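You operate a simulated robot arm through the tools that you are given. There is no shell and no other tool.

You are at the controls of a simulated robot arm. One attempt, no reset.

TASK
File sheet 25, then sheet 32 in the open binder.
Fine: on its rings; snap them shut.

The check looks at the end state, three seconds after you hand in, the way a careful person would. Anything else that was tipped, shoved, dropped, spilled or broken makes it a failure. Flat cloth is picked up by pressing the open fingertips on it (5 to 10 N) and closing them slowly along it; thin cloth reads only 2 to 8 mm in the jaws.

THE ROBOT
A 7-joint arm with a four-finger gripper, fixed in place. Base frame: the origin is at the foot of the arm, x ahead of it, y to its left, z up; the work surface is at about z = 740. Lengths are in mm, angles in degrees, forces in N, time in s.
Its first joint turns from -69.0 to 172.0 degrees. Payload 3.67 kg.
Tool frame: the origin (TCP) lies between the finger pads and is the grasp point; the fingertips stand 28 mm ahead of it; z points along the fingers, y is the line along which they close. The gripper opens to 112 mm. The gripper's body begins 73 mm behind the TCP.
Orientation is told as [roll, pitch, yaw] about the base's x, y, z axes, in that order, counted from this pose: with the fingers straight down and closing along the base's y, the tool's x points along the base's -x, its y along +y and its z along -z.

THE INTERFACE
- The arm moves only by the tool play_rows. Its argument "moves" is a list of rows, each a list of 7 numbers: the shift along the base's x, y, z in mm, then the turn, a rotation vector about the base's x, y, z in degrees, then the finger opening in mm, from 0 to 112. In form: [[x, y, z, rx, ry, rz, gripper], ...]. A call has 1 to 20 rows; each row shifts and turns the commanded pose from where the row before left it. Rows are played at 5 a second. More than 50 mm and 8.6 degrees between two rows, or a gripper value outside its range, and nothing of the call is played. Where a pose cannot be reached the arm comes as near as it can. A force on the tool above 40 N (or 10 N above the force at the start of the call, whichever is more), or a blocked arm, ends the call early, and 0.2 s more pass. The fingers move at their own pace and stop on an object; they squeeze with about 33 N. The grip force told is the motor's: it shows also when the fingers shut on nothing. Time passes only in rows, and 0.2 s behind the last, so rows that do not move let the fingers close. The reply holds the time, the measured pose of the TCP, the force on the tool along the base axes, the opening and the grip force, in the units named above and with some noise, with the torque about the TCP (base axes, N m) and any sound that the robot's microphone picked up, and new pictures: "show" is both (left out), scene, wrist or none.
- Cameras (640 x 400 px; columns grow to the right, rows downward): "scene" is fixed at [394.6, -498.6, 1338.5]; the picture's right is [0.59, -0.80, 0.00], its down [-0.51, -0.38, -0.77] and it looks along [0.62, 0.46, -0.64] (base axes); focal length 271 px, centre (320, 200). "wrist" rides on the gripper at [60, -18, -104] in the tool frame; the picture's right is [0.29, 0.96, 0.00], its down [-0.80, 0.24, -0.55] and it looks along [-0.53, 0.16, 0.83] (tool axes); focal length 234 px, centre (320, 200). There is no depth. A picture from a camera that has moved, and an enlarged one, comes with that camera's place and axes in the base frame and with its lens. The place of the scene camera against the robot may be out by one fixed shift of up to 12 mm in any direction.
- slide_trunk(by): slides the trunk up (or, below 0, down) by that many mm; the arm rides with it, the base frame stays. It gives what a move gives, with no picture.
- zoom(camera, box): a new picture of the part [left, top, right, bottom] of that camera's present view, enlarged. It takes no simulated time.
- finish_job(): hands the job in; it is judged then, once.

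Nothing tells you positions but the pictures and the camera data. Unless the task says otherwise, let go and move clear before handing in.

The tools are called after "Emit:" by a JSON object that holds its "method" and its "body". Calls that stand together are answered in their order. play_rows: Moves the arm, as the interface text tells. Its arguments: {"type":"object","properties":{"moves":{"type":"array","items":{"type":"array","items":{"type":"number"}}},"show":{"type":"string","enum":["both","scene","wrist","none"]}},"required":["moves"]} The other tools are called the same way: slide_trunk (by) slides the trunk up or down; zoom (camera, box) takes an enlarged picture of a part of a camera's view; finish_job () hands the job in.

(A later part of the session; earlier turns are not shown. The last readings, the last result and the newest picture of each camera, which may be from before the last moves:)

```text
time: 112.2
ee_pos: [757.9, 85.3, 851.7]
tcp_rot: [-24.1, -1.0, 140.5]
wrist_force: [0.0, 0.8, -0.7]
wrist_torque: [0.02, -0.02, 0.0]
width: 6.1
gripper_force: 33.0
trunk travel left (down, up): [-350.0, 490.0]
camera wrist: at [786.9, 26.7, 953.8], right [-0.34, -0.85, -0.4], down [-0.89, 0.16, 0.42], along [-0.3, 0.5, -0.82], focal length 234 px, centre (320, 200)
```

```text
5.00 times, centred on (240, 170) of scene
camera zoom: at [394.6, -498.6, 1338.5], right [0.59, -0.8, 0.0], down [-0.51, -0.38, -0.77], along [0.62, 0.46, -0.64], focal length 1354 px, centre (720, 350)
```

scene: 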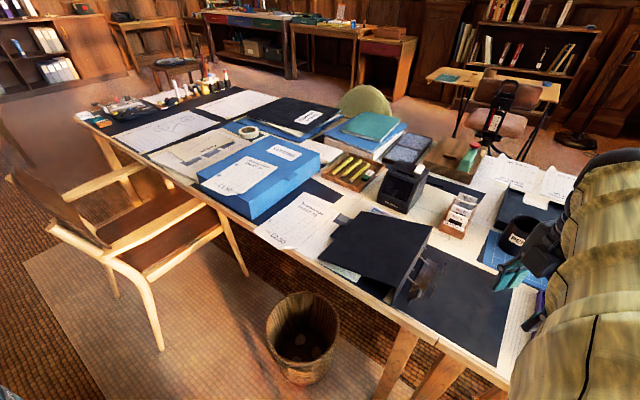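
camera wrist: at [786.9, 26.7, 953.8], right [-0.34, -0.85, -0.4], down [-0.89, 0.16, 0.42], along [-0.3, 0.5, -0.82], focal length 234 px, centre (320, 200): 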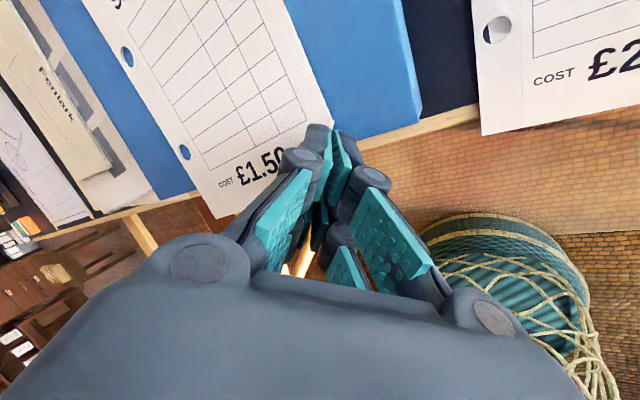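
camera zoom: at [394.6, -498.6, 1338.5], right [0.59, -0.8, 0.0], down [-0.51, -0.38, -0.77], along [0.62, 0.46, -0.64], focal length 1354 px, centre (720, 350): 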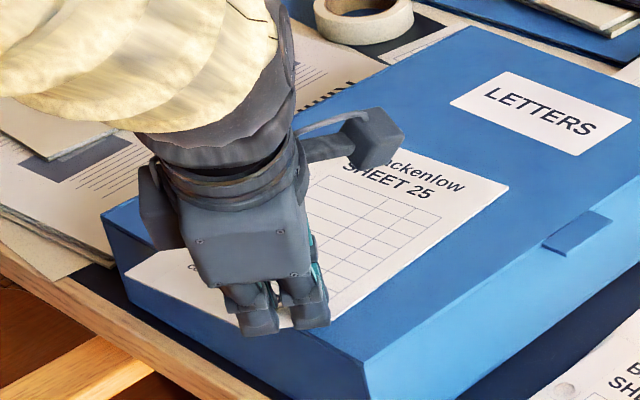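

The jaws hold the flap at 6.1 mm and 33 N. I'll lift gently and watch how the sheet behaves.

Emit:
{"method": "play_rows", "body": {"moves": [[0, 0, 4, 0, 0, 0, 0], [0, 0, 6, 0, 0, 0, 0], [0, 0, 10, 0, 0, 0, 0], [0, 0, 10, 0, 0, 0, 0], [0, 0, 0, 0, 0, 0, 0]]}}

Emit:
{"method": "zoom", "body": {"camera": "scene", "box": [180, 110, 320, 220]}}

```text
time: 113.4
ee_pos: [757.4, 85.3, 881.3]
tcp_rot: [-24.1, -1.2, 140.5]
wrist_force: [-0.3, -1.0, -1.3]
wrist_torque: [0.0, 0.04, 0.03]
width: 6.1
gripper_force: 32.3
trunk travel left (down, up): [-350.0, 490.0]
camera wrist: at [787.8, 26.6, 984.0], right [-0.34, -0.85, -0.4], down [-0.89, 0.16, 0.42], along [-0.3, 0.5, -0.82], focal length 234 px, centre (320, 200)
```

scene: 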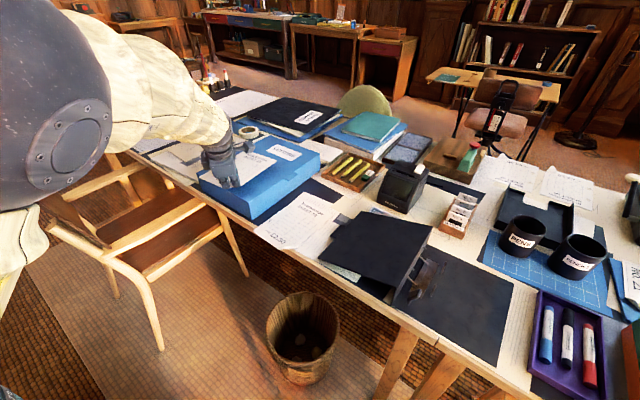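
wrist: 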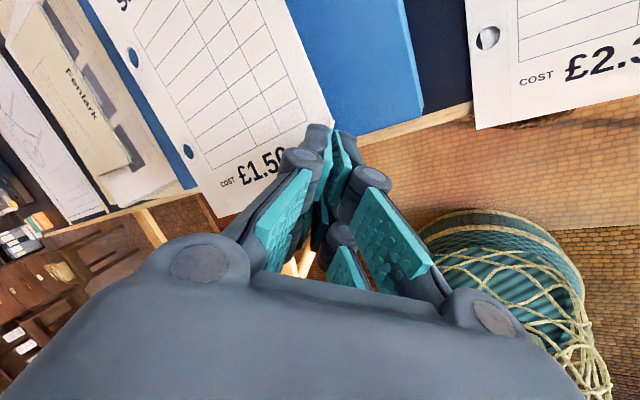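

```text
3.64 times, centred on (250, 165) of scene
camera zoom: at [394.6, -498.6, 1338.5], right [0.59, -0.8, 0.0], down [-0.51, -0.38, -0.77], along [0.62, 0.46, -0.64], focal length 985 px, centre (574, 327)
```

zoom: 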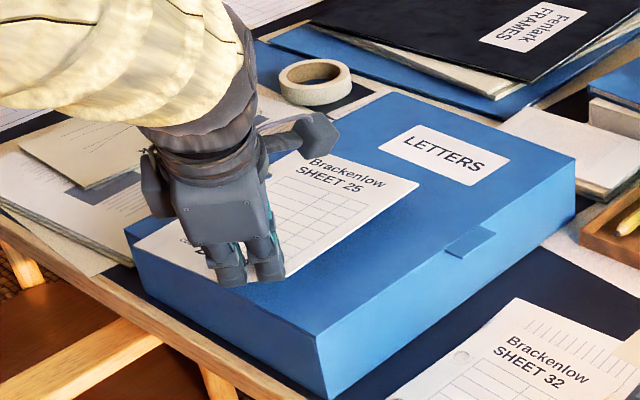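

The card lifts rigidly with the tool. I'll measure the holes relative to the tool in this held state.

Emit:
{"method": "zoom", "body": {"camera": "wrist", "box": [80, 0, 280, 170]}}

```text
2.35 times, centred on (180, 85) of wrist
camera zoom: at [787.8, 26.6, 984.0], right [-0.34, -0.85, -0.4], down [-0.89, 0.16, 0.42], along [-0.3, 0.5, -0.82], focal length 551 px, centre (649, 471)
```

zoom: 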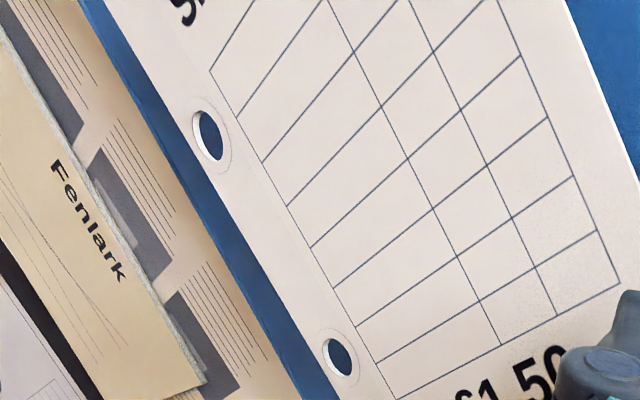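

Hole spacing and geometry check out: about 12 mm holes against 5–6 mm posts. I'll carry the sheet high across to above the binder, rotating it -5° to square it with the posts.

Emit:
{"method": "play_rows", "body": {"moves": [[0, 0, 30, 0, 0, 0, 0], [0, 0, 35, 0, 0, 0, 0], [1.5, -42, 5, 0, 0, 0, 0], [1.5, -42, 0, 0, 0, -0.5, 0], [1.5, -42, 0, 0, 0, -0.5, 0], [1.5, -42, 0, 0, 0, -0.5, 0], [1.5, -42, 0, 0, 0, -0.5, 0], [1.5, -42, 0, 0, 0, -0.5, 0], [1.5, -42, 0, 0, 0, -0.5, 0], [1.5, -42, 0, 0, 0, -0.5, 0], [1.5, -42, 0, 0, 0, -0.5, 0], [1.5, -42, 0, 0, 0, -0.5, 0], [1.5, -42, 0, 0, 0, -0.5, 0], [1.5, -42, 0, 0, 0, 0, 0], [1.5, -42, 0, 0, 0, 0, 0], [1.5, -42, 0, 0, 0, 0, 0], [1.5, -42, 0, 0, 0, 0, 0], [1.5, -42, 0, 0, 0, 0, 0], [1.5, -42, 0, 0, 0, 0, 0], [0, 0, 0, 0, 0, 0, 0]]}}

```text
time: 117.6
ee_pos: [784.1, -630.2, 950.8]
tcp_rot: [-24.2, -1.2, 135.6]
wrist_force: [0.2, -0.1, -0.1]
wrist_torque: [-0.01, 0.05, 0.01]
width: 5.9
gripper_force: 33.4
trunk travel left (down, up): [-350.0, 490.0]
camera wrist: at [807.9, -691.5, 1052.4], right [-0.41, -0.82, -0.4], down [-0.88, 0.23, 0.42], along [-0.25, 0.52, -0.81], focal length 234 px, centre (320, 200)
```

scene: 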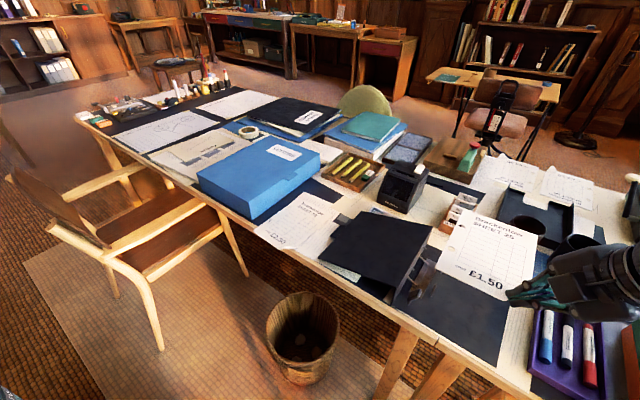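
wrist: 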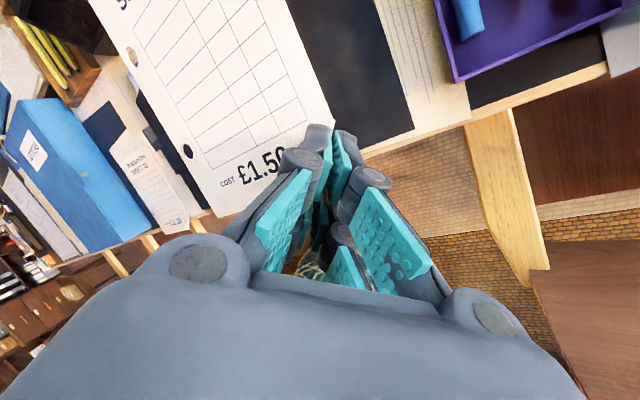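

Emit:
{"method": "zoom", "body": {"camera": "scene", "box": [400, 200, 560, 310]}}

Emit:
{"method": "zoom", "body": {"camera": "wrist", "box": [80, 0, 280, 170]}}

```text
3.64 times, centred on (480, 255) of scene
camera zoom: at [394.6, -498.6, 1338.5], right [0.59, -0.8, 0.0], down [-0.51, -0.38, -0.77], along [0.62, 0.46, -0.64], focal length 985 px, centre (-262, 0)
```

zoom: 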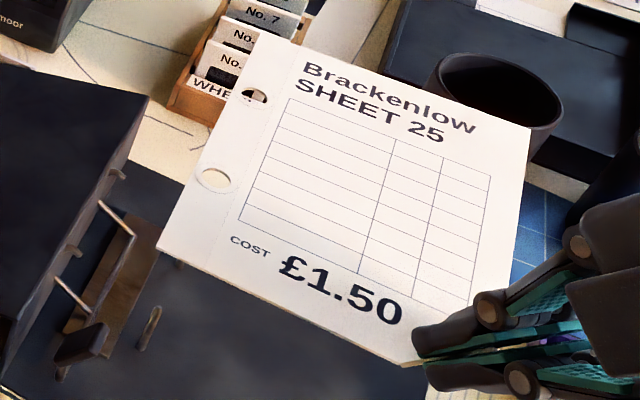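

```text
2.35 times, centred on (180, 85) of wrist
camera zoom: at [807.9, -691.5, 1052.4], right [-0.41, -0.82, -0.4], down [-0.88, 0.23, 0.42], along [-0.25, 0.52, -0.81], focal length 551 px, centre (649, 471)
```

zoom: 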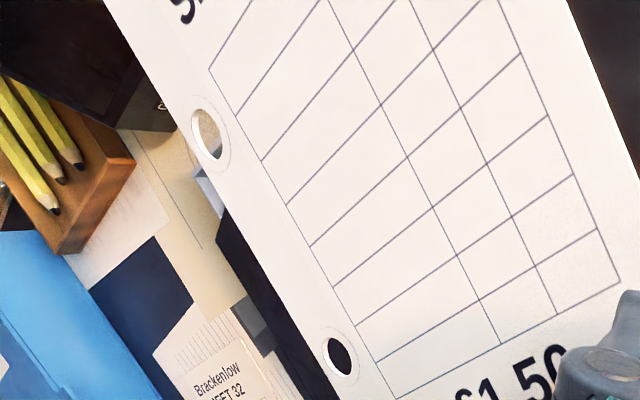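

Triangulating with both cameras puts the holes at about (841, -497) and (921, -497), z≈912. The posts are at about (840.4, -502) and (919.5, -502), with tops near z 788. I'll shift -5 mm in y and descend to just above the post tops.

Emit:
{"method": "play_rows", "body": {"moves": [[-0.3, -2.4, -20, 0, 0, 0, 0], [-0.2, -2.4, -25, 0, 0, 0, 0], [0, 0, -25, 0, 0, 0, 0], [0, 0, -22, 0, 0, 0, 0], [0, 0, -16, 0, 0, 0, 0], [0, 0, 0, 0, 0, 0, 0]]}}

Emit:
{"method": "zoom", "body": {"camera": "scene", "box": [400, 220, 520, 310]}}

Emit:
{"method": "zoom", "body": {"camera": "wrist", "box": [80, 0, 280, 170]}}

```text
time: 119.0
ee_pos: [783.7, -634.4, 842.6]
tcp_rot: [-24.2, -0.9, 135.6]
wrist_force: [-0.1, 0.1, 0.8]
wrist_torque: [0.03, 0.01, 0.0]
width: 6.2
gripper_force: 33.2
trunk travel left (down, up): [-350.0, 490.0]
camera wrist: at [808.1, -696.4, 945.0], right [-0.41, -0.82, -0.4], down [-0.88, 0.23, 0.42], along [-0.25, 0.52, -0.82], focal length 234 px, centre (320, 200)
```

scene: 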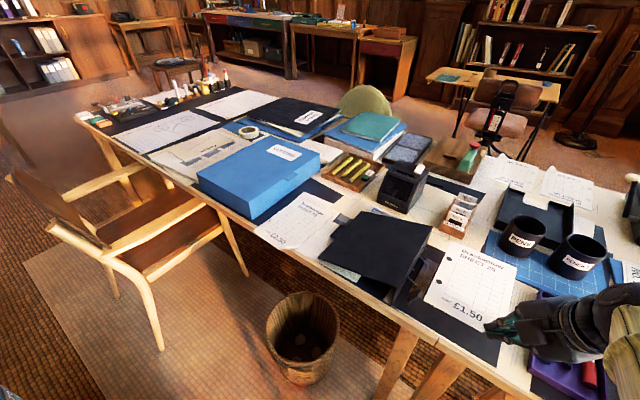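
wrist: 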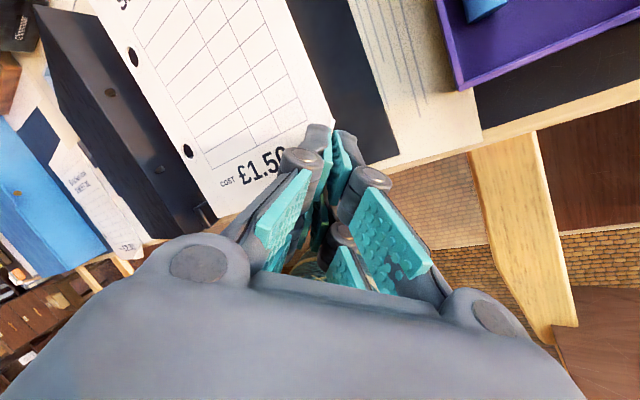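

```text
4.44 times, centred on (460, 265) of scene
camera zoom: at [394.6, -498.6, 1338.5], right [0.59, -0.8, 0.0], down [-0.51, -0.38, -0.77], along [0.62, 0.46, -0.64], focal length 1204 px, centre (-302, -89)
```

zoom: 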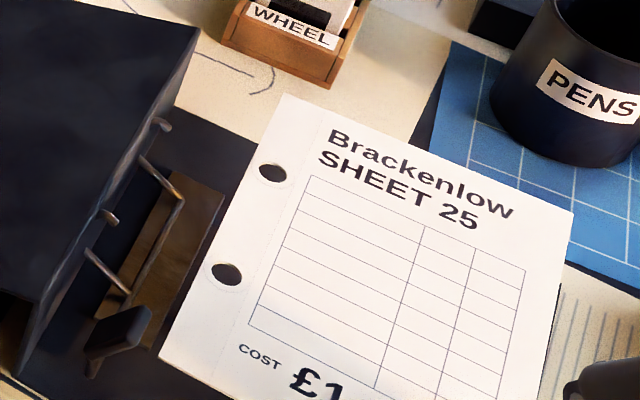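

```text
2.35 times, centred on (180, 85) of wrist
camera zoom: at [808.1, -696.4, 945.0], right [-0.41, -0.82, -0.4], down [-0.88, 0.23, 0.42], along [-0.25, 0.52, -0.82], focal length 551 px, centre (649, 471)
```

zoom: 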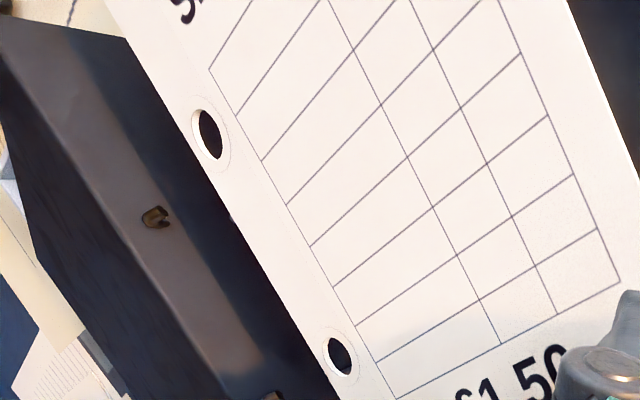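

Emit:
{"method": "zoom", "body": {"camera": "scene", "box": [440, 248, 472, 290]}}

Emit:
{"method": "zoom", "body": {"camera": "wrist", "box": [120, 40, 210, 165]}}

```text
9.52 times, centred on (456, 269) of scene
camera zoom: at [394.6, -498.6, 1338.5], right [0.59, -0.8, 0.0], down [-0.51, -0.38, -0.77], along [0.62, 0.46, -0.64], focal length 2580 px, centre (-975, -457)
```

zoom: 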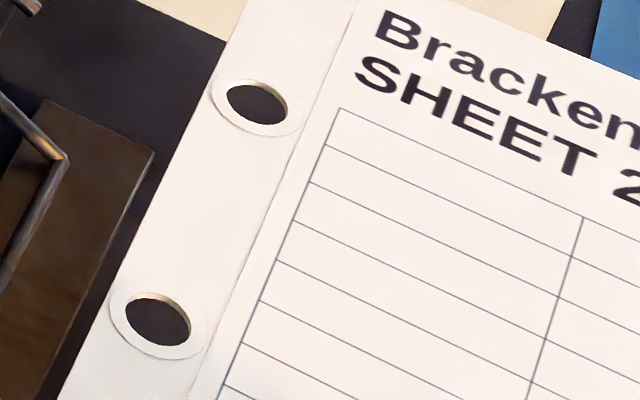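

```text
3.20 times, centred on (165, 102) of wrist
camera zoom: at [808.1, -696.4, 945.0], right [-0.41, -0.82, -0.4], down [-0.88, 0.23, 0.42], along [-0.25, 0.52, -0.82], focal length 749 px, centre (816, 512)
```

zoom: 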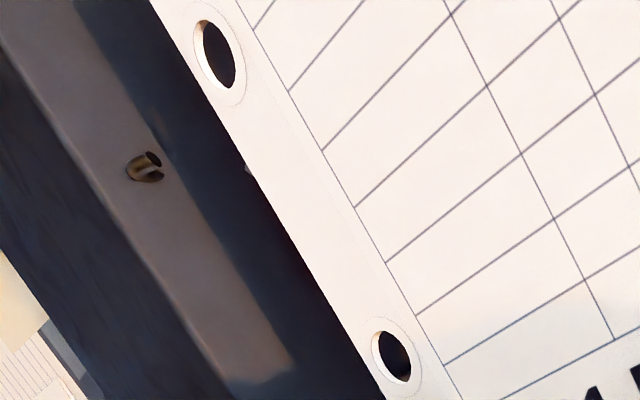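

Hole and post estimates agree to about 1 mm. I'll lower slowly past the post tops, watching the force.

Emit:
{"method": "play_rows", "body": {"moves": [[0, 0.4, -4, 0, 0, 0, 0], [0, 0, -4, 0, 0, 0, 0], [0, 0, -4, 0, 0, 0, 0], [0, 0, -4, 0, 0, 0, 0], [0, 0, -4, 0, 0, 0, 0], [0, 0, -4, 0, 0, 0, 0], [0, 0, 0, 0, 0, 0, 0]], "show": "wrist"}}

Emit:
{"method": "zoom", "body": {"camera": "scene", "box": [435, 250, 475, 295]}}

Emit:
{"method": "zoom", "body": {"camera": "wrist", "box": [120, 40, 210, 165]}}

```text
time: 120.6
ee_pos: [782.1, -633.5, 818.5]
tcp_rot: [-24.2, -1.2, 135.6]
wrist_force: [0.6, -0.8, -1.3]
wrist_torque: [-0.03, 0.06, 0.01]
width: 6.0
gripper_force: 32.7
trunk travel left (down, up): [-350.0, 490.0]
camera wrist: at [807.4, -695.8, 920.4], right [-0.41, -0.82, -0.4], down [-0.88, 0.23, 0.42], along [-0.25, 0.52, -0.81], focal length 234 px, centre (320, 200)
```

wrist: 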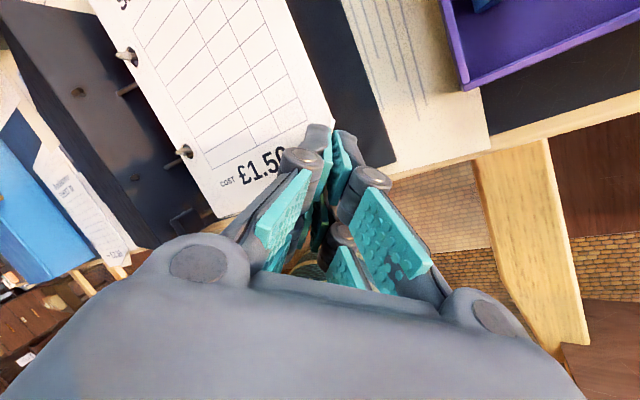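

```text
8.89 times, centred on (455, 272) of scene
camera zoom: at [394.6, -498.6, 1338.5], right [0.59, -0.8, 0.0], down [-0.51, -0.38, -0.77], along [0.62, 0.46, -0.64], focal length 2408 px, centre (-880, -444)
```

zoom: 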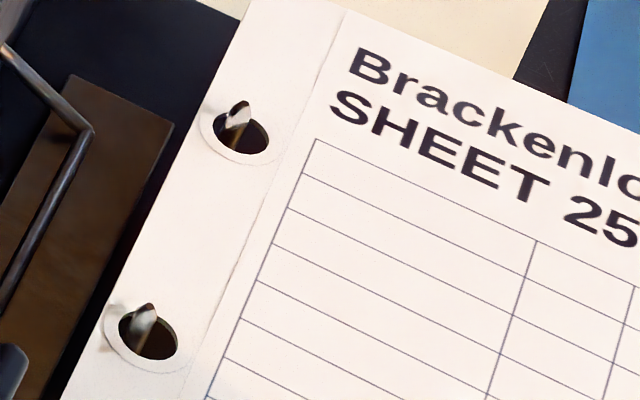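

```text
3.20 times, centred on (165, 102) of wrist
camera zoom: at [807.4, -695.8, 920.4], right [-0.41, -0.82, -0.4], down [-0.88, 0.23, 0.42], along [-0.25, 0.52, -0.81], focal length 749 px, centre (816, 512)
```

zoom: 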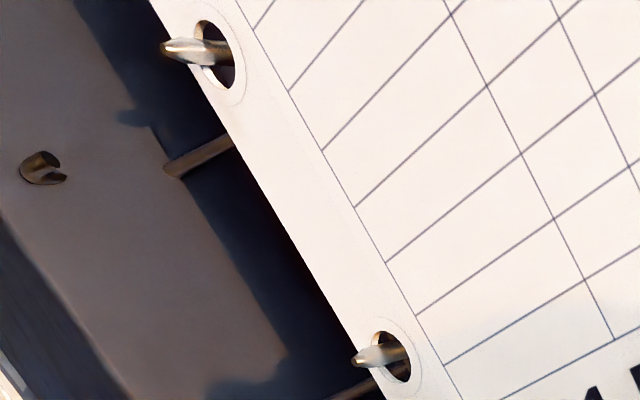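

Both posts have come up through both holes. I'll keep lowering the sheet toward the board.

Emit:
{"method": "play_rows", "body": {"moves": [[0, 0, -5, 0, 0, 0, 0], [0, 0, -5, 0, 0, 0, 0], [0, 0, -5, 0, 0, 0, 0], [0, 0, -5, 0, 0, 0, 0], [0, 0, -5, 0, 0, 0, 0], [0, 0, -4, 0, 0, 0, 0], [0, 0, -3, 0, 0, 0, 0], [0, 0, 0, 0, 0, 0, 0]], "show": "wrist"}}

Emit:
{"method": "zoom", "body": {"camera": "scene", "box": [400, 230, 520, 330]}}

```text
time: 122.4
ee_pos: [781.7, -634.1, 786.1]
tcp_rot: [-24.2, -1.1, 135.6]
wrist_force: [-0.5, 1.0, 0.0]
wrist_torque: [0.02, 0.01, 0.0]
width: 5.9
gripper_force: 32.5
trunk travel left (down, up): [-350.0, 490.0]
camera wrist: at [806.8, -695.9, 888.9], right [-0.41, -0.82, -0.4], down [-0.88, 0.23, 0.42], along [-0.25, 0.52, -0.81], focal length 234 px, centre (320, 200)
```

wrist: 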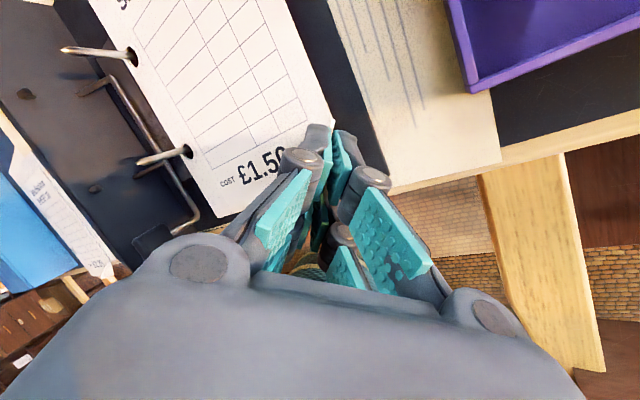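

```text
4.00 times, centred on (460, 280) of scene
camera zoom: at [394.6, -498.6, 1338.5], right [0.59, -0.8, 0.0], down [-0.51, -0.38, -0.77], along [0.62, 0.46, -0.64], focal length 1083 px, centre (-240, -120)
```

zoom: 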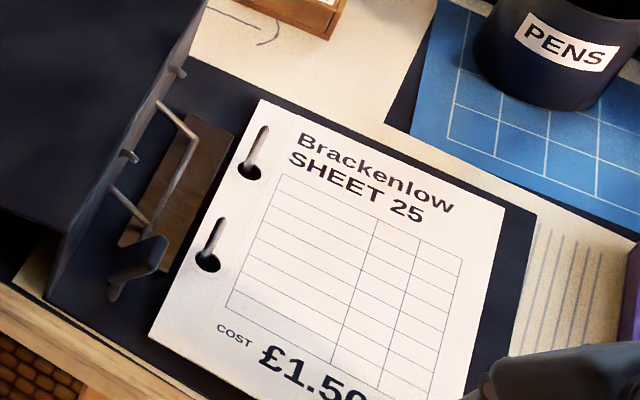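

Sheet 25 is down on both posts. Releasing and backing away along the flap plane.

Emit:
{"method": "play_rows", "body": {"moves": [[0, 0, 0, 0, 0, 0, 8], [0, 0, 0, 0, 0, 0, 12], [0, 0, 0, 0, 0, 0, 18], [0, 0, 0, 0, 0, 0, 24], [0, 0, 0, 0, 0, 0, 24]], "show": "wrist"}}

Emit:
{"method": "zoom", "body": {"camera": "wrist", "box": [250, 90, 390, 210]}}

Emit:
{"method": "zoom", "body": {"camera": "scene", "box": [400, 230, 520, 330]}}

```text
time: 123.6
ee_pos: [781.9, -632.7, 786.8]
tcp_rot: [-24.1, -1.0, 135.6]
wrist_force: [-0.9, -0.6, -0.2]
wrist_torque: [0.0, 0.04, 0.03]
width: 24.2
gripper_force: 0.0
trunk travel left (down, up): [-350.0, 490.0]
camera wrist: at [806.8, -695.9, 889.0], right [-0.41, -0.82, -0.4], down [-0.88, 0.23, 0.42], along [-0.25, 0.52, -0.81], focal length 234 px, centre (320, 200)
```

wrist: 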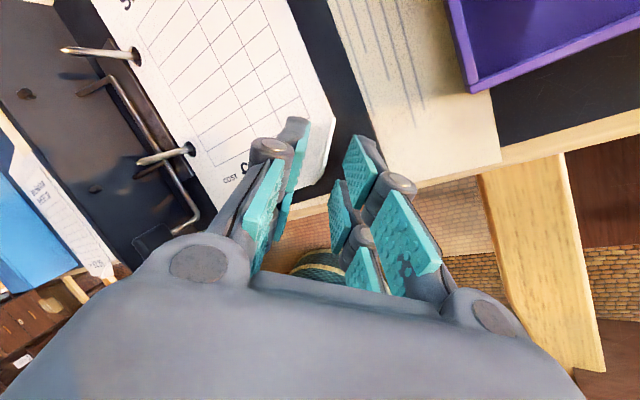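

```text
3.33 times, centred on (320, 150) of wrist
camera zoom: at [806.8, -695.9, 889.0], right [-0.41, -0.82, -0.4], down [-0.88, 0.23, 0.42], along [-0.25, 0.52, -0.81], focal length 781 px, centre (320, 367)
```

zoom: 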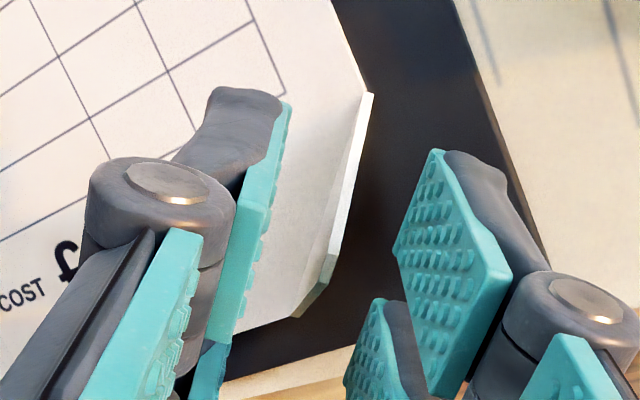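

```text
4.00 times, centred on (460, 280) of scene
camera zoom: at [394.6, -498.6, 1338.5], right [0.59, -0.8, 0.0], down [-0.51, -0.38, -0.77], along [0.62, 0.46, -0.64], focal length 1083 px, centre (-240, -120)
```

zoom: 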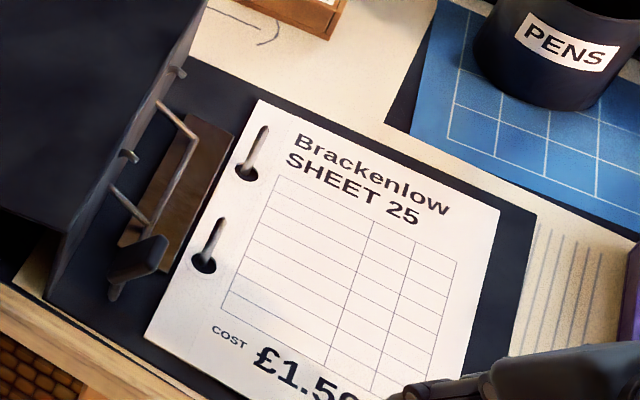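

Sheet 25 is resting on the board with both posts through it. I'll back off and rise, then look at sheet 32's flap.

Emit:
{"method": "play_rows", "body": {"moves": [[-4, -4.5, 13.5, 0, 0, 0, 24], [-5.5, -6, 18, 0, 0, 0, 24], [-7, -8, 23, 0, 0, 0, 30], [0, 20, 40, 0, 0, 0, 30], [0, 40, 30, 0, 0, 0, 30], [0, 40, 20, 0, 0, 0, 30], [0, 0, 0, 0, 0, 0, 30]]}}

Emit:
{"method": "zoom", "body": {"camera": "scene", "box": [245, 180, 365, 265]}}

Emit:
{"method": "zoom", "body": {"camera": "scene", "box": [260, 225, 320, 265]}}

Emit:
{"method": "zoom", "body": {"camera": "scene", "box": [390, 220, 530, 350]}}

```text
time: 125.2
ee_pos: [763.1, -555.2, 929.0]
tcp_rot: [-24.3, -1.1, 135.5]
wrist_force: [0.0, 0.5, -0.4]
wrist_torque: [0.03, 0.0, 0.01]
width: 30.1
gripper_force: 0.0
trunk travel left (down, up): [-350.0, 490.0]
camera wrist: at [787.9, -617.3, 1030.3], right [-0.41, -0.82, -0.4], down [-0.88, 0.23, 0.42], along [-0.25, 0.52, -0.81], focal length 234 px, centre (320, 200)
```

scene: 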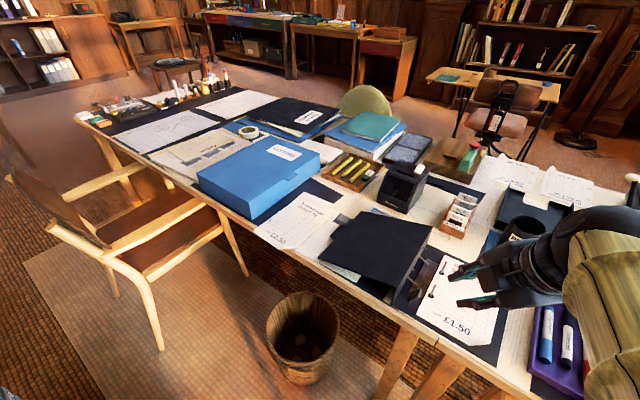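
wrist: 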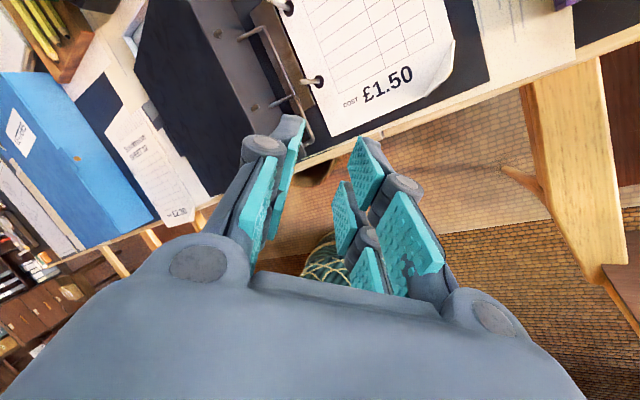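

```text
4.71 times, centred on (305, 222) of scene
camera zoom: at [394.6, -498.6, 1338.5], right [0.59, -0.8, 0.0], down [-0.51, -0.38, -0.77], along [0.62, 0.46, -0.64], focal length 1275 px, centre (391, 94)
```

zoom: 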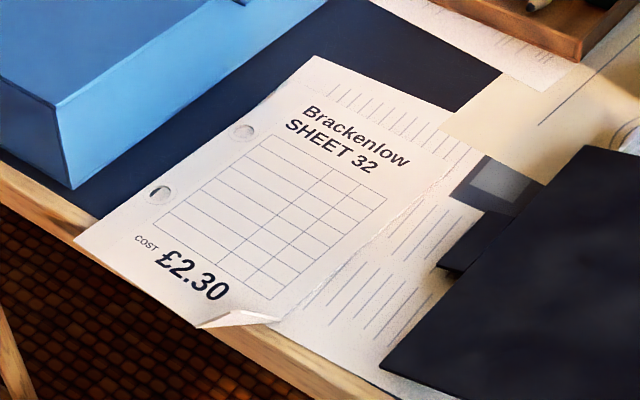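

```text
10.00 times, centred on (290, 245) of scene
camera zoom: at [394.6, -498.6, 1338.5], right [0.59, -0.8, 0.0], down [-0.51, -0.38, -0.77], along [0.62, 0.46, -0.64], focal length 2708 px, centre (620, -250)
```

zoom: 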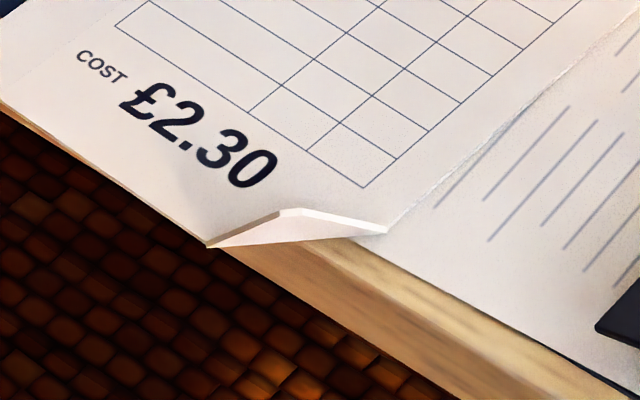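

```text
3.08 times, centred on (460, 285) of scene
camera zoom: at [394.6, -498.6, 1338.5], right [0.59, -0.8, 0.0], down [-0.51, -0.38, -0.77], along [0.62, 0.46, -0.64], focal length 833 px, centre (-111, -62)
```

zoom: 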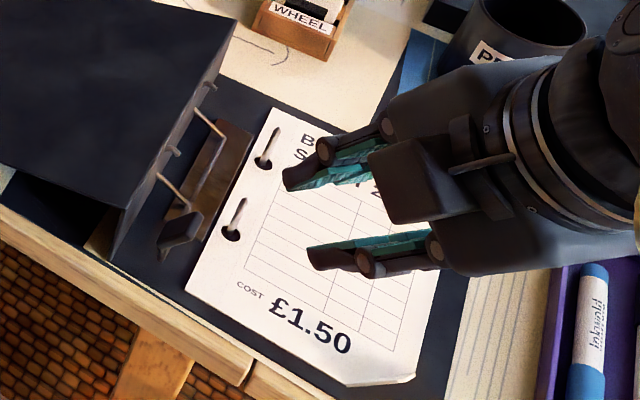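

Sheet 25 is filed and stable. Sheet 32's flap base runs from about (729, -110) to (763, -146) at z≈743, rotated about -2°. I'll move to a pre-grasp above it at yaw 133.5, keeping the same 24° tilt.

Emit:
{"method": "play_rows", "body": {"moves": [[-5, 44, 0, 0, 0, -0.3, 30], [-5, 44, 0, 0, 0, -0.3, 30], [-5, 44, 0, 0, 0, -0.3, 30], [-5, 44, 0, 0, 0, -0.3, 30], [-5, 44, -6, 0, 0, -0.3, 24], [-5, 44, -6, 0, 0, -0.3, 24], [-5, 44, -6, 0, 0, -0.2, 24], [-5, 44, -6, 0, 0, 0, 24], [-4, 46, -6, 0, 0, 0, 24], [0, 0, 0, 0, 0, 0, 24]], "show": "wrist"}}

Emit:
{"method": "zoom", "body": {"camera": "wrist", "box": [230, 20, 410, 180]}}

```text
time: 127.4
ee_pos: [722.6, -153.9, 902.2]
tcp_rot: [-24.1, -1.1, 133.5]
wrist_force: [0.1, -0.2, -0.3]
wrist_torque: [-0.04, 0.0, 0.0]
width: 24.2
gripper_force: 0.1
trunk travel left (down, up): [-350.0, 490.0]
camera wrist: at [744.7, -216.0, 1004.0], right [-0.44, -0.81, -0.4], down [-0.87, 0.27, 0.42], along [-0.23, 0.53, -0.81], focal length 234 px, centre (320, 200)
```

wrist: 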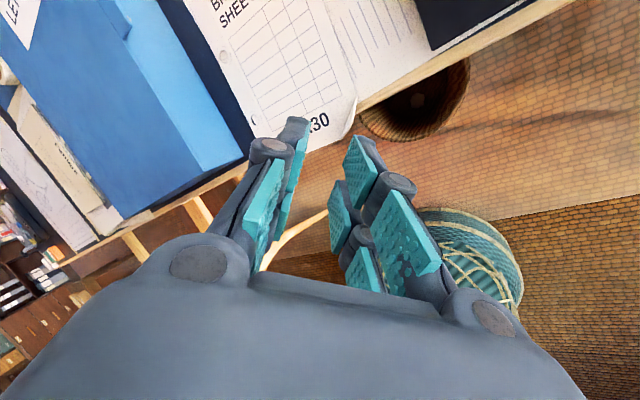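

```text
2.50 times, centred on (320, 100) of wrist
camera zoom: at [744.7, -216.0, 1004.0], right [-0.44, -0.81, -0.4], down [-0.87, 0.27, 0.42], along [-0.23, 0.53, -0.81], focal length 585 px, centre (320, 450)
```

zoom: 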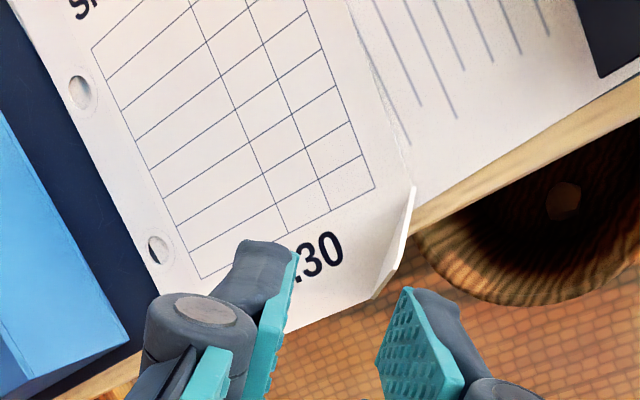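

Emit:
{"method": "play_rows", "body": {"moves": [[0.2, 0, -27, 0, 0, 0, 22], [0.2, -0.2, -27, 0, 0, 0, 20], [0.2, -0.2, -26, 0, 0, 0, 20], [0, 0, 0, 0, 0, 0, 20]], "show": "wrist"}}

Emit:
{"method": "zoom", "body": {"camera": "wrist", "box": [250, 60, 390, 180]}}

```text
time: 128.4
ee_pos: [723.0, -153.6, 821.1]
tcp_rot: [-24.0, -1.1, 133.6]
wrist_force: [-0.3, -0.4, 0.6]
wrist_torque: [-0.01, 0.01, 0.02]
width: 20.0
gripper_force: 0.0
trunk travel left (down, up): [-350.0, 490.0]
camera wrist: at [745.0, -216.5, 921.9], right [-0.44, -0.81, -0.4], down [-0.87, 0.27, 0.42], along [-0.24, 0.53, -0.82], focal length 234 px, centre (320, 200)
```

wrist: 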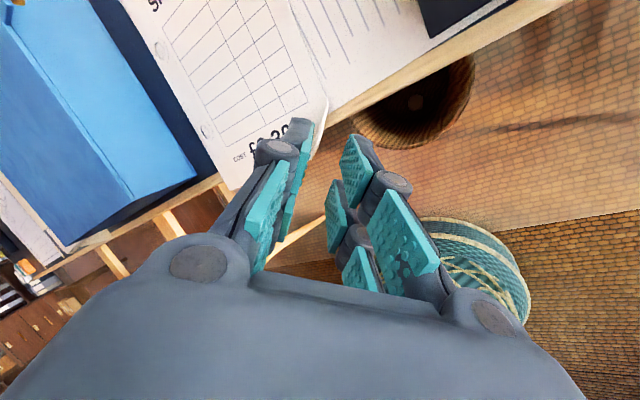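

```text
3.33 times, centred on (320, 120) of wrist
camera zoom: at [745.0, -216.5, 921.9], right [-0.44, -0.81, -0.4], down [-0.87, 0.27, 0.42], along [-0.24, 0.53, -0.82], focal length 781 px, centre (320, 467)
```

zoom: 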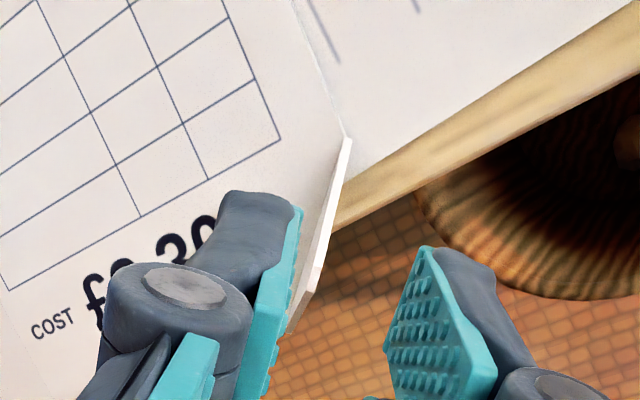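

Emit:
{"method": "play_rows", "body": {"moves": [[4.5, 4.4, -12, 0, 0, 0, 20], [4.5, 4.4, -12, 0, 0, 0, 20], [3, 3, -9, 0, 0, 0, 20], [0, 0, 0, 0, 0, 0, 20]], "show": "wrist"}}

Emit:
{"method": "zoom", "body": {"camera": "wrist", "box": [250, 90, 390, 210]}}

Emit:
{"method": "zoom", "body": {"camera": "scene", "box": [250, 200, 330, 265]}}

```text
time: 129.4
ee_pos: [733.4, -143.5, 788.3]
tcp_rot: [-24.1, -0.9, 133.5]
wrist_force: [0.0, 0.2, -0.3]
wrist_torque: [0.03, -0.01, -0.01]
width: 20.2
gripper_force: 0.1
trunk travel left (down, up): [-350.0, 490.0]
camera wrist: at [756.2, -205.2, 890.6], right [-0.44, -0.81, -0.4], down [-0.87, 0.26, 0.42], along [-0.23, 0.53, -0.82], focal length 234 px, centre (320, 200)
```

wrist: 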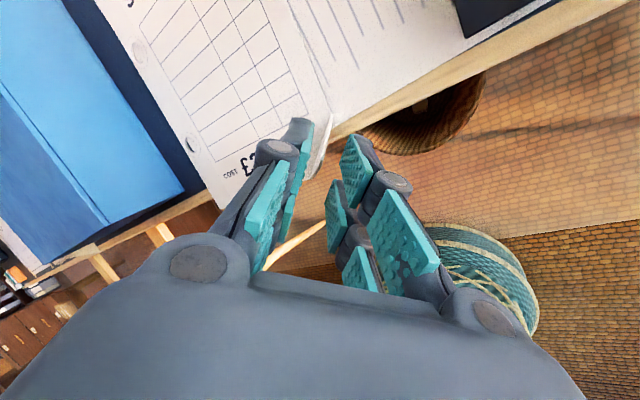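

```text
3.33 times, centred on (320, 150) of wrist
camera zoom: at [756.2, -205.2, 890.6], right [-0.44, -0.81, -0.4], down [-0.87, 0.26, 0.42], along [-0.23, 0.53, -0.82], focal length 781 px, centre (320, 367)
```

zoom: 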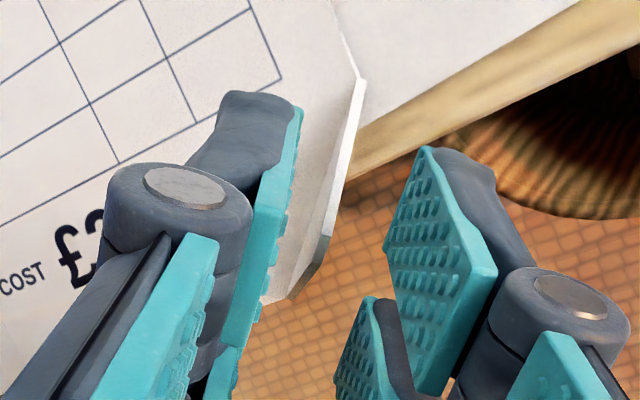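

```text
6.15 times, centred on (290, 232) of scene
camera zoom: at [394.6, -498.6, 1338.5], right [0.59, -0.8, 0.0], down [-0.51, -0.38, -0.77], along [0.62, 0.46, -0.64], focal length 1667 px, centre (505, 0)
```

zoom: 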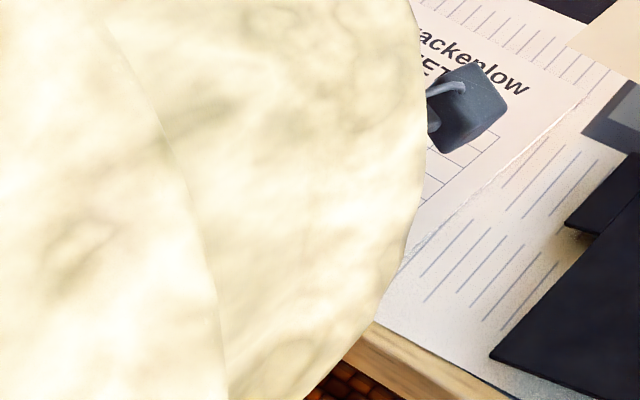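

Emit:
{"method": "play_rows", "body": {"moves": [[2.7, 2.6, -5.8, 0, 0, 0, 20], [2.5, 2.5, -5.5, 0, 0, 0, 20], [0, 0, 0, 0, 0, 0, 20]], "show": "wrist"}}

Emit:
{"method": "zoom", "body": {"camera": "wrist", "box": [250, 90, 390, 210]}}

```text
time: 130.2
ee_pos: [738.7, -139.4, 779.0]
tcp_rot: [-24.2, -1.2, 133.5]
wrist_force: [0.5, -0.1, 0.3]
wrist_torque: [-0.01, 0.0, -0.01]
width: 20.2
gripper_force: 0.0
trunk travel left (down, up): [-350.0, 490.0]
camera wrist: at [761.2, -200.8, 879.6], right [-0.44, -0.81, -0.4], down [-0.87, 0.26, 0.42], along [-0.24, 0.53, -0.82], focal length 234 px, centre (320, 200)
```

wrist: 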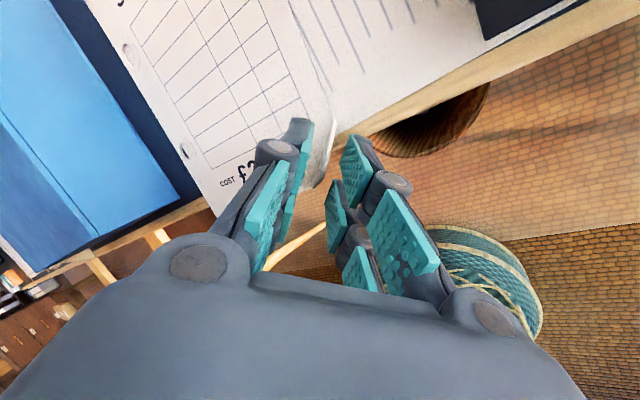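

```text
3.33 times, centred on (320, 150) of wrist
camera zoom: at [761.2, -200.8, 879.6], right [-0.44, -0.81, -0.4], down [-0.87, 0.26, 0.42], along [-0.24, 0.53, -0.82], focal length 781 px, centre (320, 367)
```

zoom: 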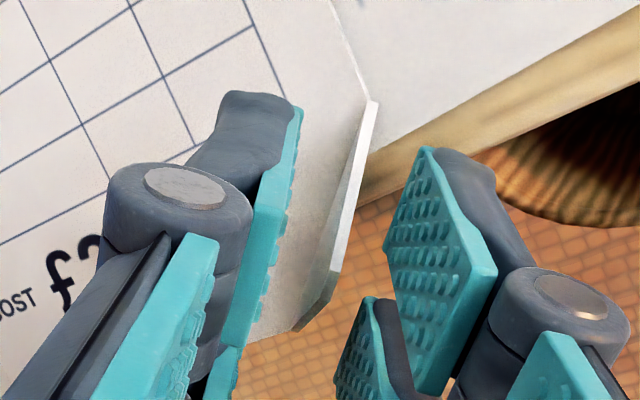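

Emit:
{"method": "play_rows", "body": {"moves": [[0.4, 0.4, -1.5, 0, 0, 0, 14], [0, 0, 0, 0, 0, 0, 10], [0, 0, 0, 0, 0, 0, 7], [0, 0, 0, 0, 0, 0, 5], [0, 0, 0, 0, 0, 0, 3], [0, 0, 0, 0, 0, 0, 1], [0, 0, 0, 0, 0, 0, 0], [0, 0, 0, 0, 0, 0, 0]], "show": "wrist"}}

Emit:
{"method": "zoom", "body": {"camera": "wrist", "box": [80, 0, 390, 210]}}

```text
time: 132.0
ee_pos: [739.1, -137.9, 775.6]
tcp_rot: [-24.1, -1.0, 133.6]
wrist_force: [0.2, -0.3, 0.5]
wrist_torque: [0.04, 0.02, 0.03]
width: 6.0
gripper_force: 33.3
trunk travel left (down, up): [-350.0, 490.0]
camera wrist: at [761.9, -200.1, 877.8], right [-0.44, -0.81, -0.4], down [-0.87, 0.26, 0.42], along [-0.24, 0.53, -0.82], focal length 234 px, centre (320, 200)
```

wrist: 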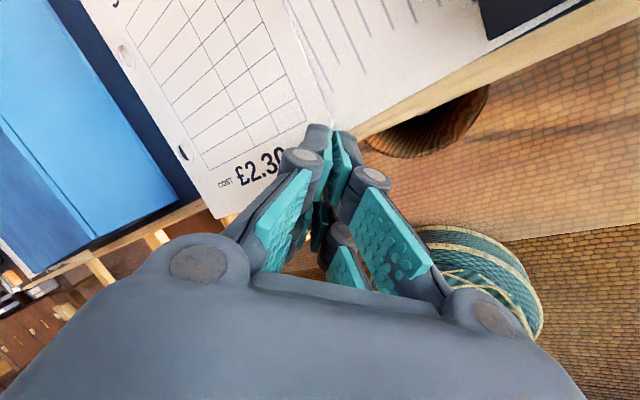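

```text
1.90 times, centred on (235, 105) of wrist
camera zoom: at [761.9, -200.1, 877.8], right [-0.44, -0.81, -0.4], down [-0.87, 0.26, 0.42], along [-0.24, 0.53, -0.82], focal length 446 px, centre (482, 381)
```

zoom: 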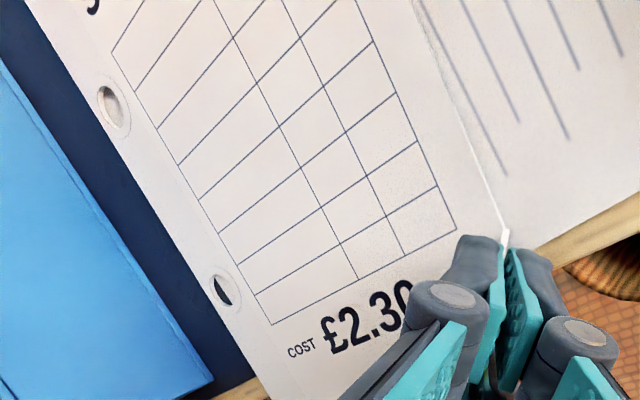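

Emit:
{"method": "play_rows", "body": {"moves": [[0, 0, 4, 0, 0, 0, 0], [0, 0, 6, 0, 0, 0, 0], [0, 0, 10, 0, 0, 0, 0], [0, 0, 20, 0, 0, 0, 0], [0, 0, 30, 0, 0, 0, 0], [0, 0, 40, 0, 0, 0, 0], [0, 0, 40, 0, 0, 0, 0], [0, 0, 0, 0, 0, 0, 0]]}}

Emit:
{"method": "zoom", "body": {"camera": "wrist", "box": [80, 0, 280, 170]}}

```text
time: 133.8
ee_pos: [739.6, -137.2, 927.4]
tcp_rot: [-24.1, -1.1, 133.6]
wrist_force: [0.6, 0.4, -0.3]
wrist_torque: [-0.02, 0.03, -0.01]
width: 5.9
gripper_force: 33.1
trunk travel left (down, up): [-350.0, 490.0]
camera wrist: at [762.9, -200.1, 1030.0], right [-0.44, -0.81, -0.4], down [-0.87, 0.26, 0.42], along [-0.24, 0.53, -0.82], focal length 234 px, centre (320, 200)
```

scene: 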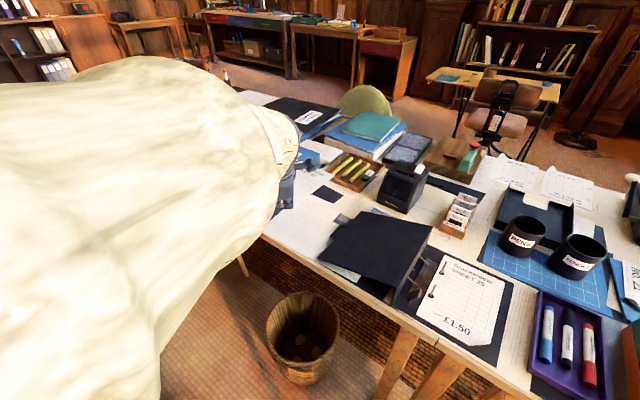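
wrist: 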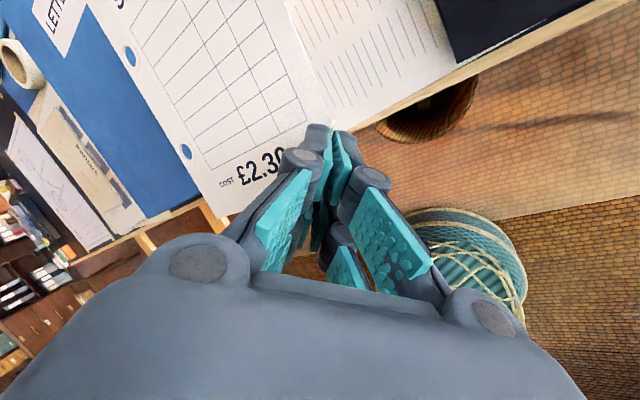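

```text
2.35 times, centred on (180, 85) of wrist
camera zoom: at [762.9, -200.1, 1030.0], right [-0.44, -0.81, -0.4], down [-0.87, 0.26, 0.42], along [-0.24, 0.53, -0.82], focal length 551 px, centre (649, 471)
```

zoom: 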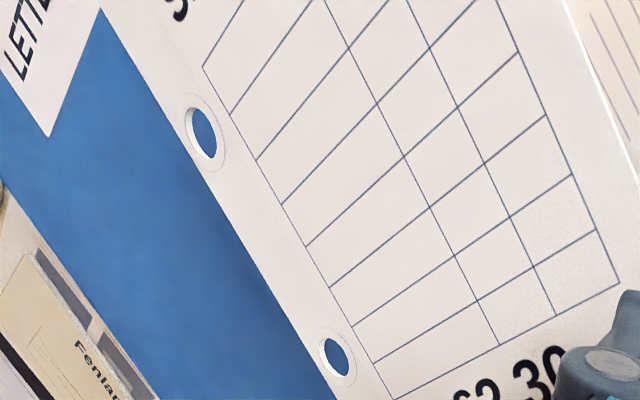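

Sheet 32 is held almost identically to sheet 25: hole positions in the wrist view match within 1–2 mm. I'll carry it over at the same yaw and height used for the first one.

Emit:
{"method": "play_rows", "body": {"moves": [[3.5, -41.5, 8, 0, 0, 0.2, 0], [3.5, -41.5, 8, 0, 0, 0.2, 0], [3.5, -41.5, 6, 0, 0, 0.2, 0], [3.5, -41.5, 0, 0, 0, 0.2, 0], [3.5, -41.5, 0, 0, 0, 0.2, 0], [3.5, -41.5, 0, 0, 0, 0.2, 0], [3.5, -41.5, 0, 0, 0, 0.2, 0], [3.5, -41.5, 0, 0, 0, 0.2, 0], [3.5, -41.5, 0, 0, 0, 0.2, 0], [3.5, -41.5, 0, 0, 0, 0.2, 0], [3.5, -41.5, 0, 0, 0, 0, 0], [3.1, -40.8, 0, 0, 0, 0, 0], [0, 0, 0, 0, 0, 0, 0]]}}

Emit:
{"method": "zoom", "body": {"camera": "scene", "box": [400, 200, 560, 310]}}

Emit:
{"method": "zoom", "body": {"camera": "wrist", "box": [80, 0, 280, 170]}}

```text
time: 136.6
ee_pos: [783.2, -636.0, 947.0]
tcp_rot: [-24.2, -1.1, 135.7]
wrist_force: [0.4, 0.1, 0.0]
wrist_torque: [-0.01, 0.02, -0.01]
width: 6.2
gripper_force: 33.2
trunk travel left (down, up): [-350.0, 490.0]
camera wrist: at [807.6, -697.1, 1050.0], right [-0.41, -0.82, -0.4], down [-0.88, 0.23, 0.42], along [-0.25, 0.52, -0.81], focal length 234 px, centre (320, 200)
```

scene: 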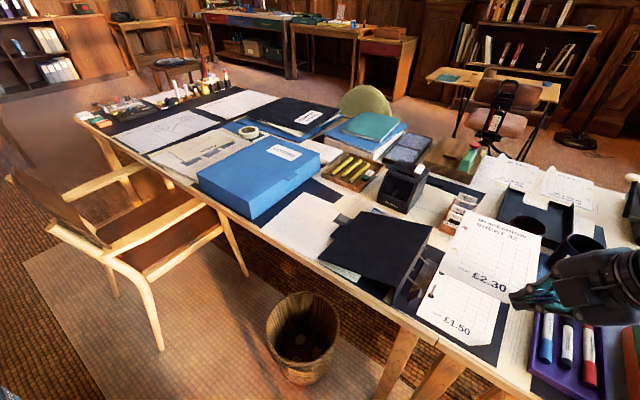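
wrist: 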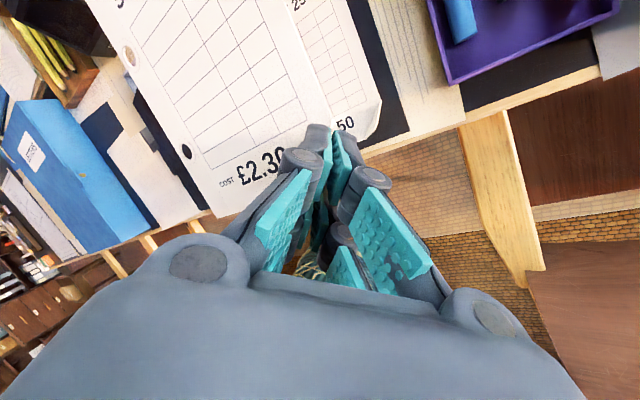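

```text
3.64 times, centred on (480, 255) of scene
camera zoom: at [394.6, -498.6, 1338.5], right [0.59, -0.8, 0.0], down [-0.51, -0.38, -0.77], along [0.62, 0.46, -0.64], focal length 985 px, centre (-262, 0)
```

zoom: 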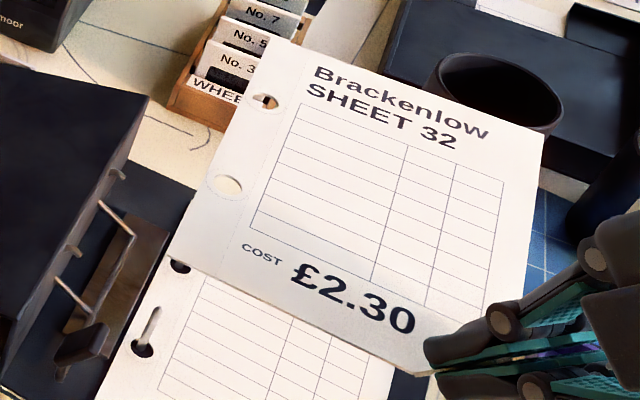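

```text
2.35 times, centred on (180, 85) of wrist
camera zoom: at [807.6, -697.1, 1050.0], right [-0.41, -0.82, -0.4], down [-0.88, 0.23, 0.42], along [-0.25, 0.52, -0.81], focal length 551 px, centre (649, 471)
```

zoom: 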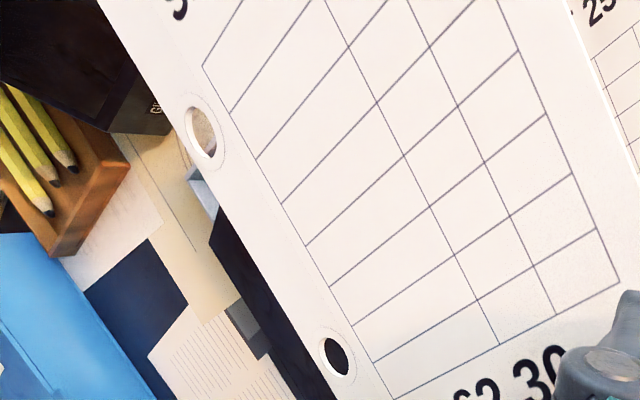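

Emit:
{"method": "play_rows", "body": {"moves": [[-0.4, 1.4, -20, 0, 0, 0, 0], [-0.4, 1.4, -25, 0, 0, 0, 0], [0, 0, -25, 0, 0, 0, 0], [0, 0, -22, 0, 0, 0, 0], [0, 0, -12, 0, 0, 0, 0], [0, 0, 0, 0, 0, 0, 0]], "show": "none"}}

Emit:
{"method": "zoom", "body": {"camera": "scene", "box": [435, 245, 475, 295]}}

Emit:
{"method": "zoom", "body": {"camera": "wrist", "box": [120, 40, 210, 165]}}

```text
time: 138.0
ee_pos: [782.2, -633.7, 844.2]
tcp_rot: [-24.2, -1.1, 135.6]
wrist_force: [0.0, 0.1, 0.2]
wrist_torque: [-0.05, 0.04, -0.03]
width: 5.9
gripper_force: 32.9
trunk travel left (down, up): [-350.0, 490.0]
```

```text
8.00 times, centred on (455, 270) of scene
camera zoom: at [394.6, -498.6, 1338.5], right [0.59, -0.8, 0.0], down [-0.51, -0.38, -0.77], along [0.62, 0.46, -0.64], focal length 2167 px, centre (-760, -360)
```

zoom: 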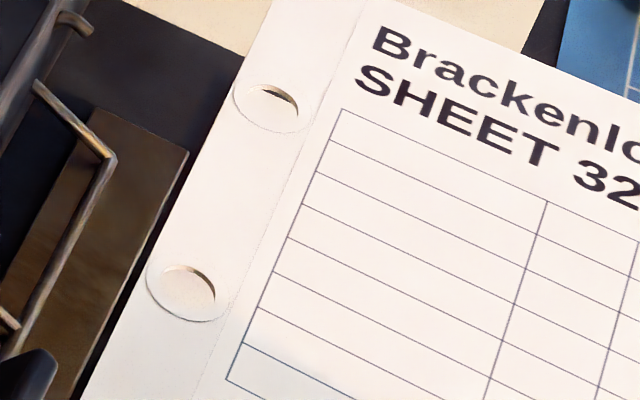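

```text
3.20 times, centred on (165, 102) of wrist
camera zoom: at [806.4, -694.4, 946.0], right [-0.41, -0.82, -0.4], down [-0.88, 0.23, 0.42], along [-0.25, 0.52, -0.81], focal length 749 px, centre (816, 512)
```

zoom: 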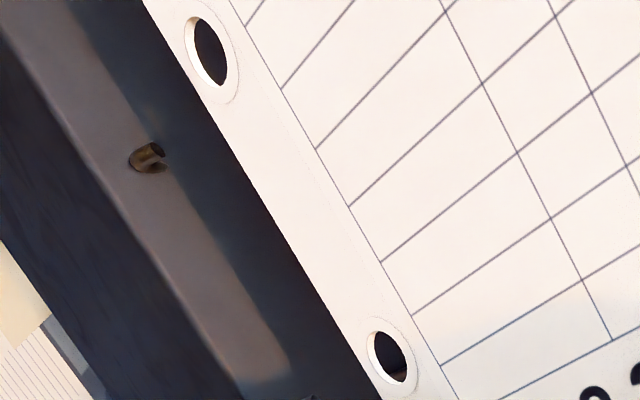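

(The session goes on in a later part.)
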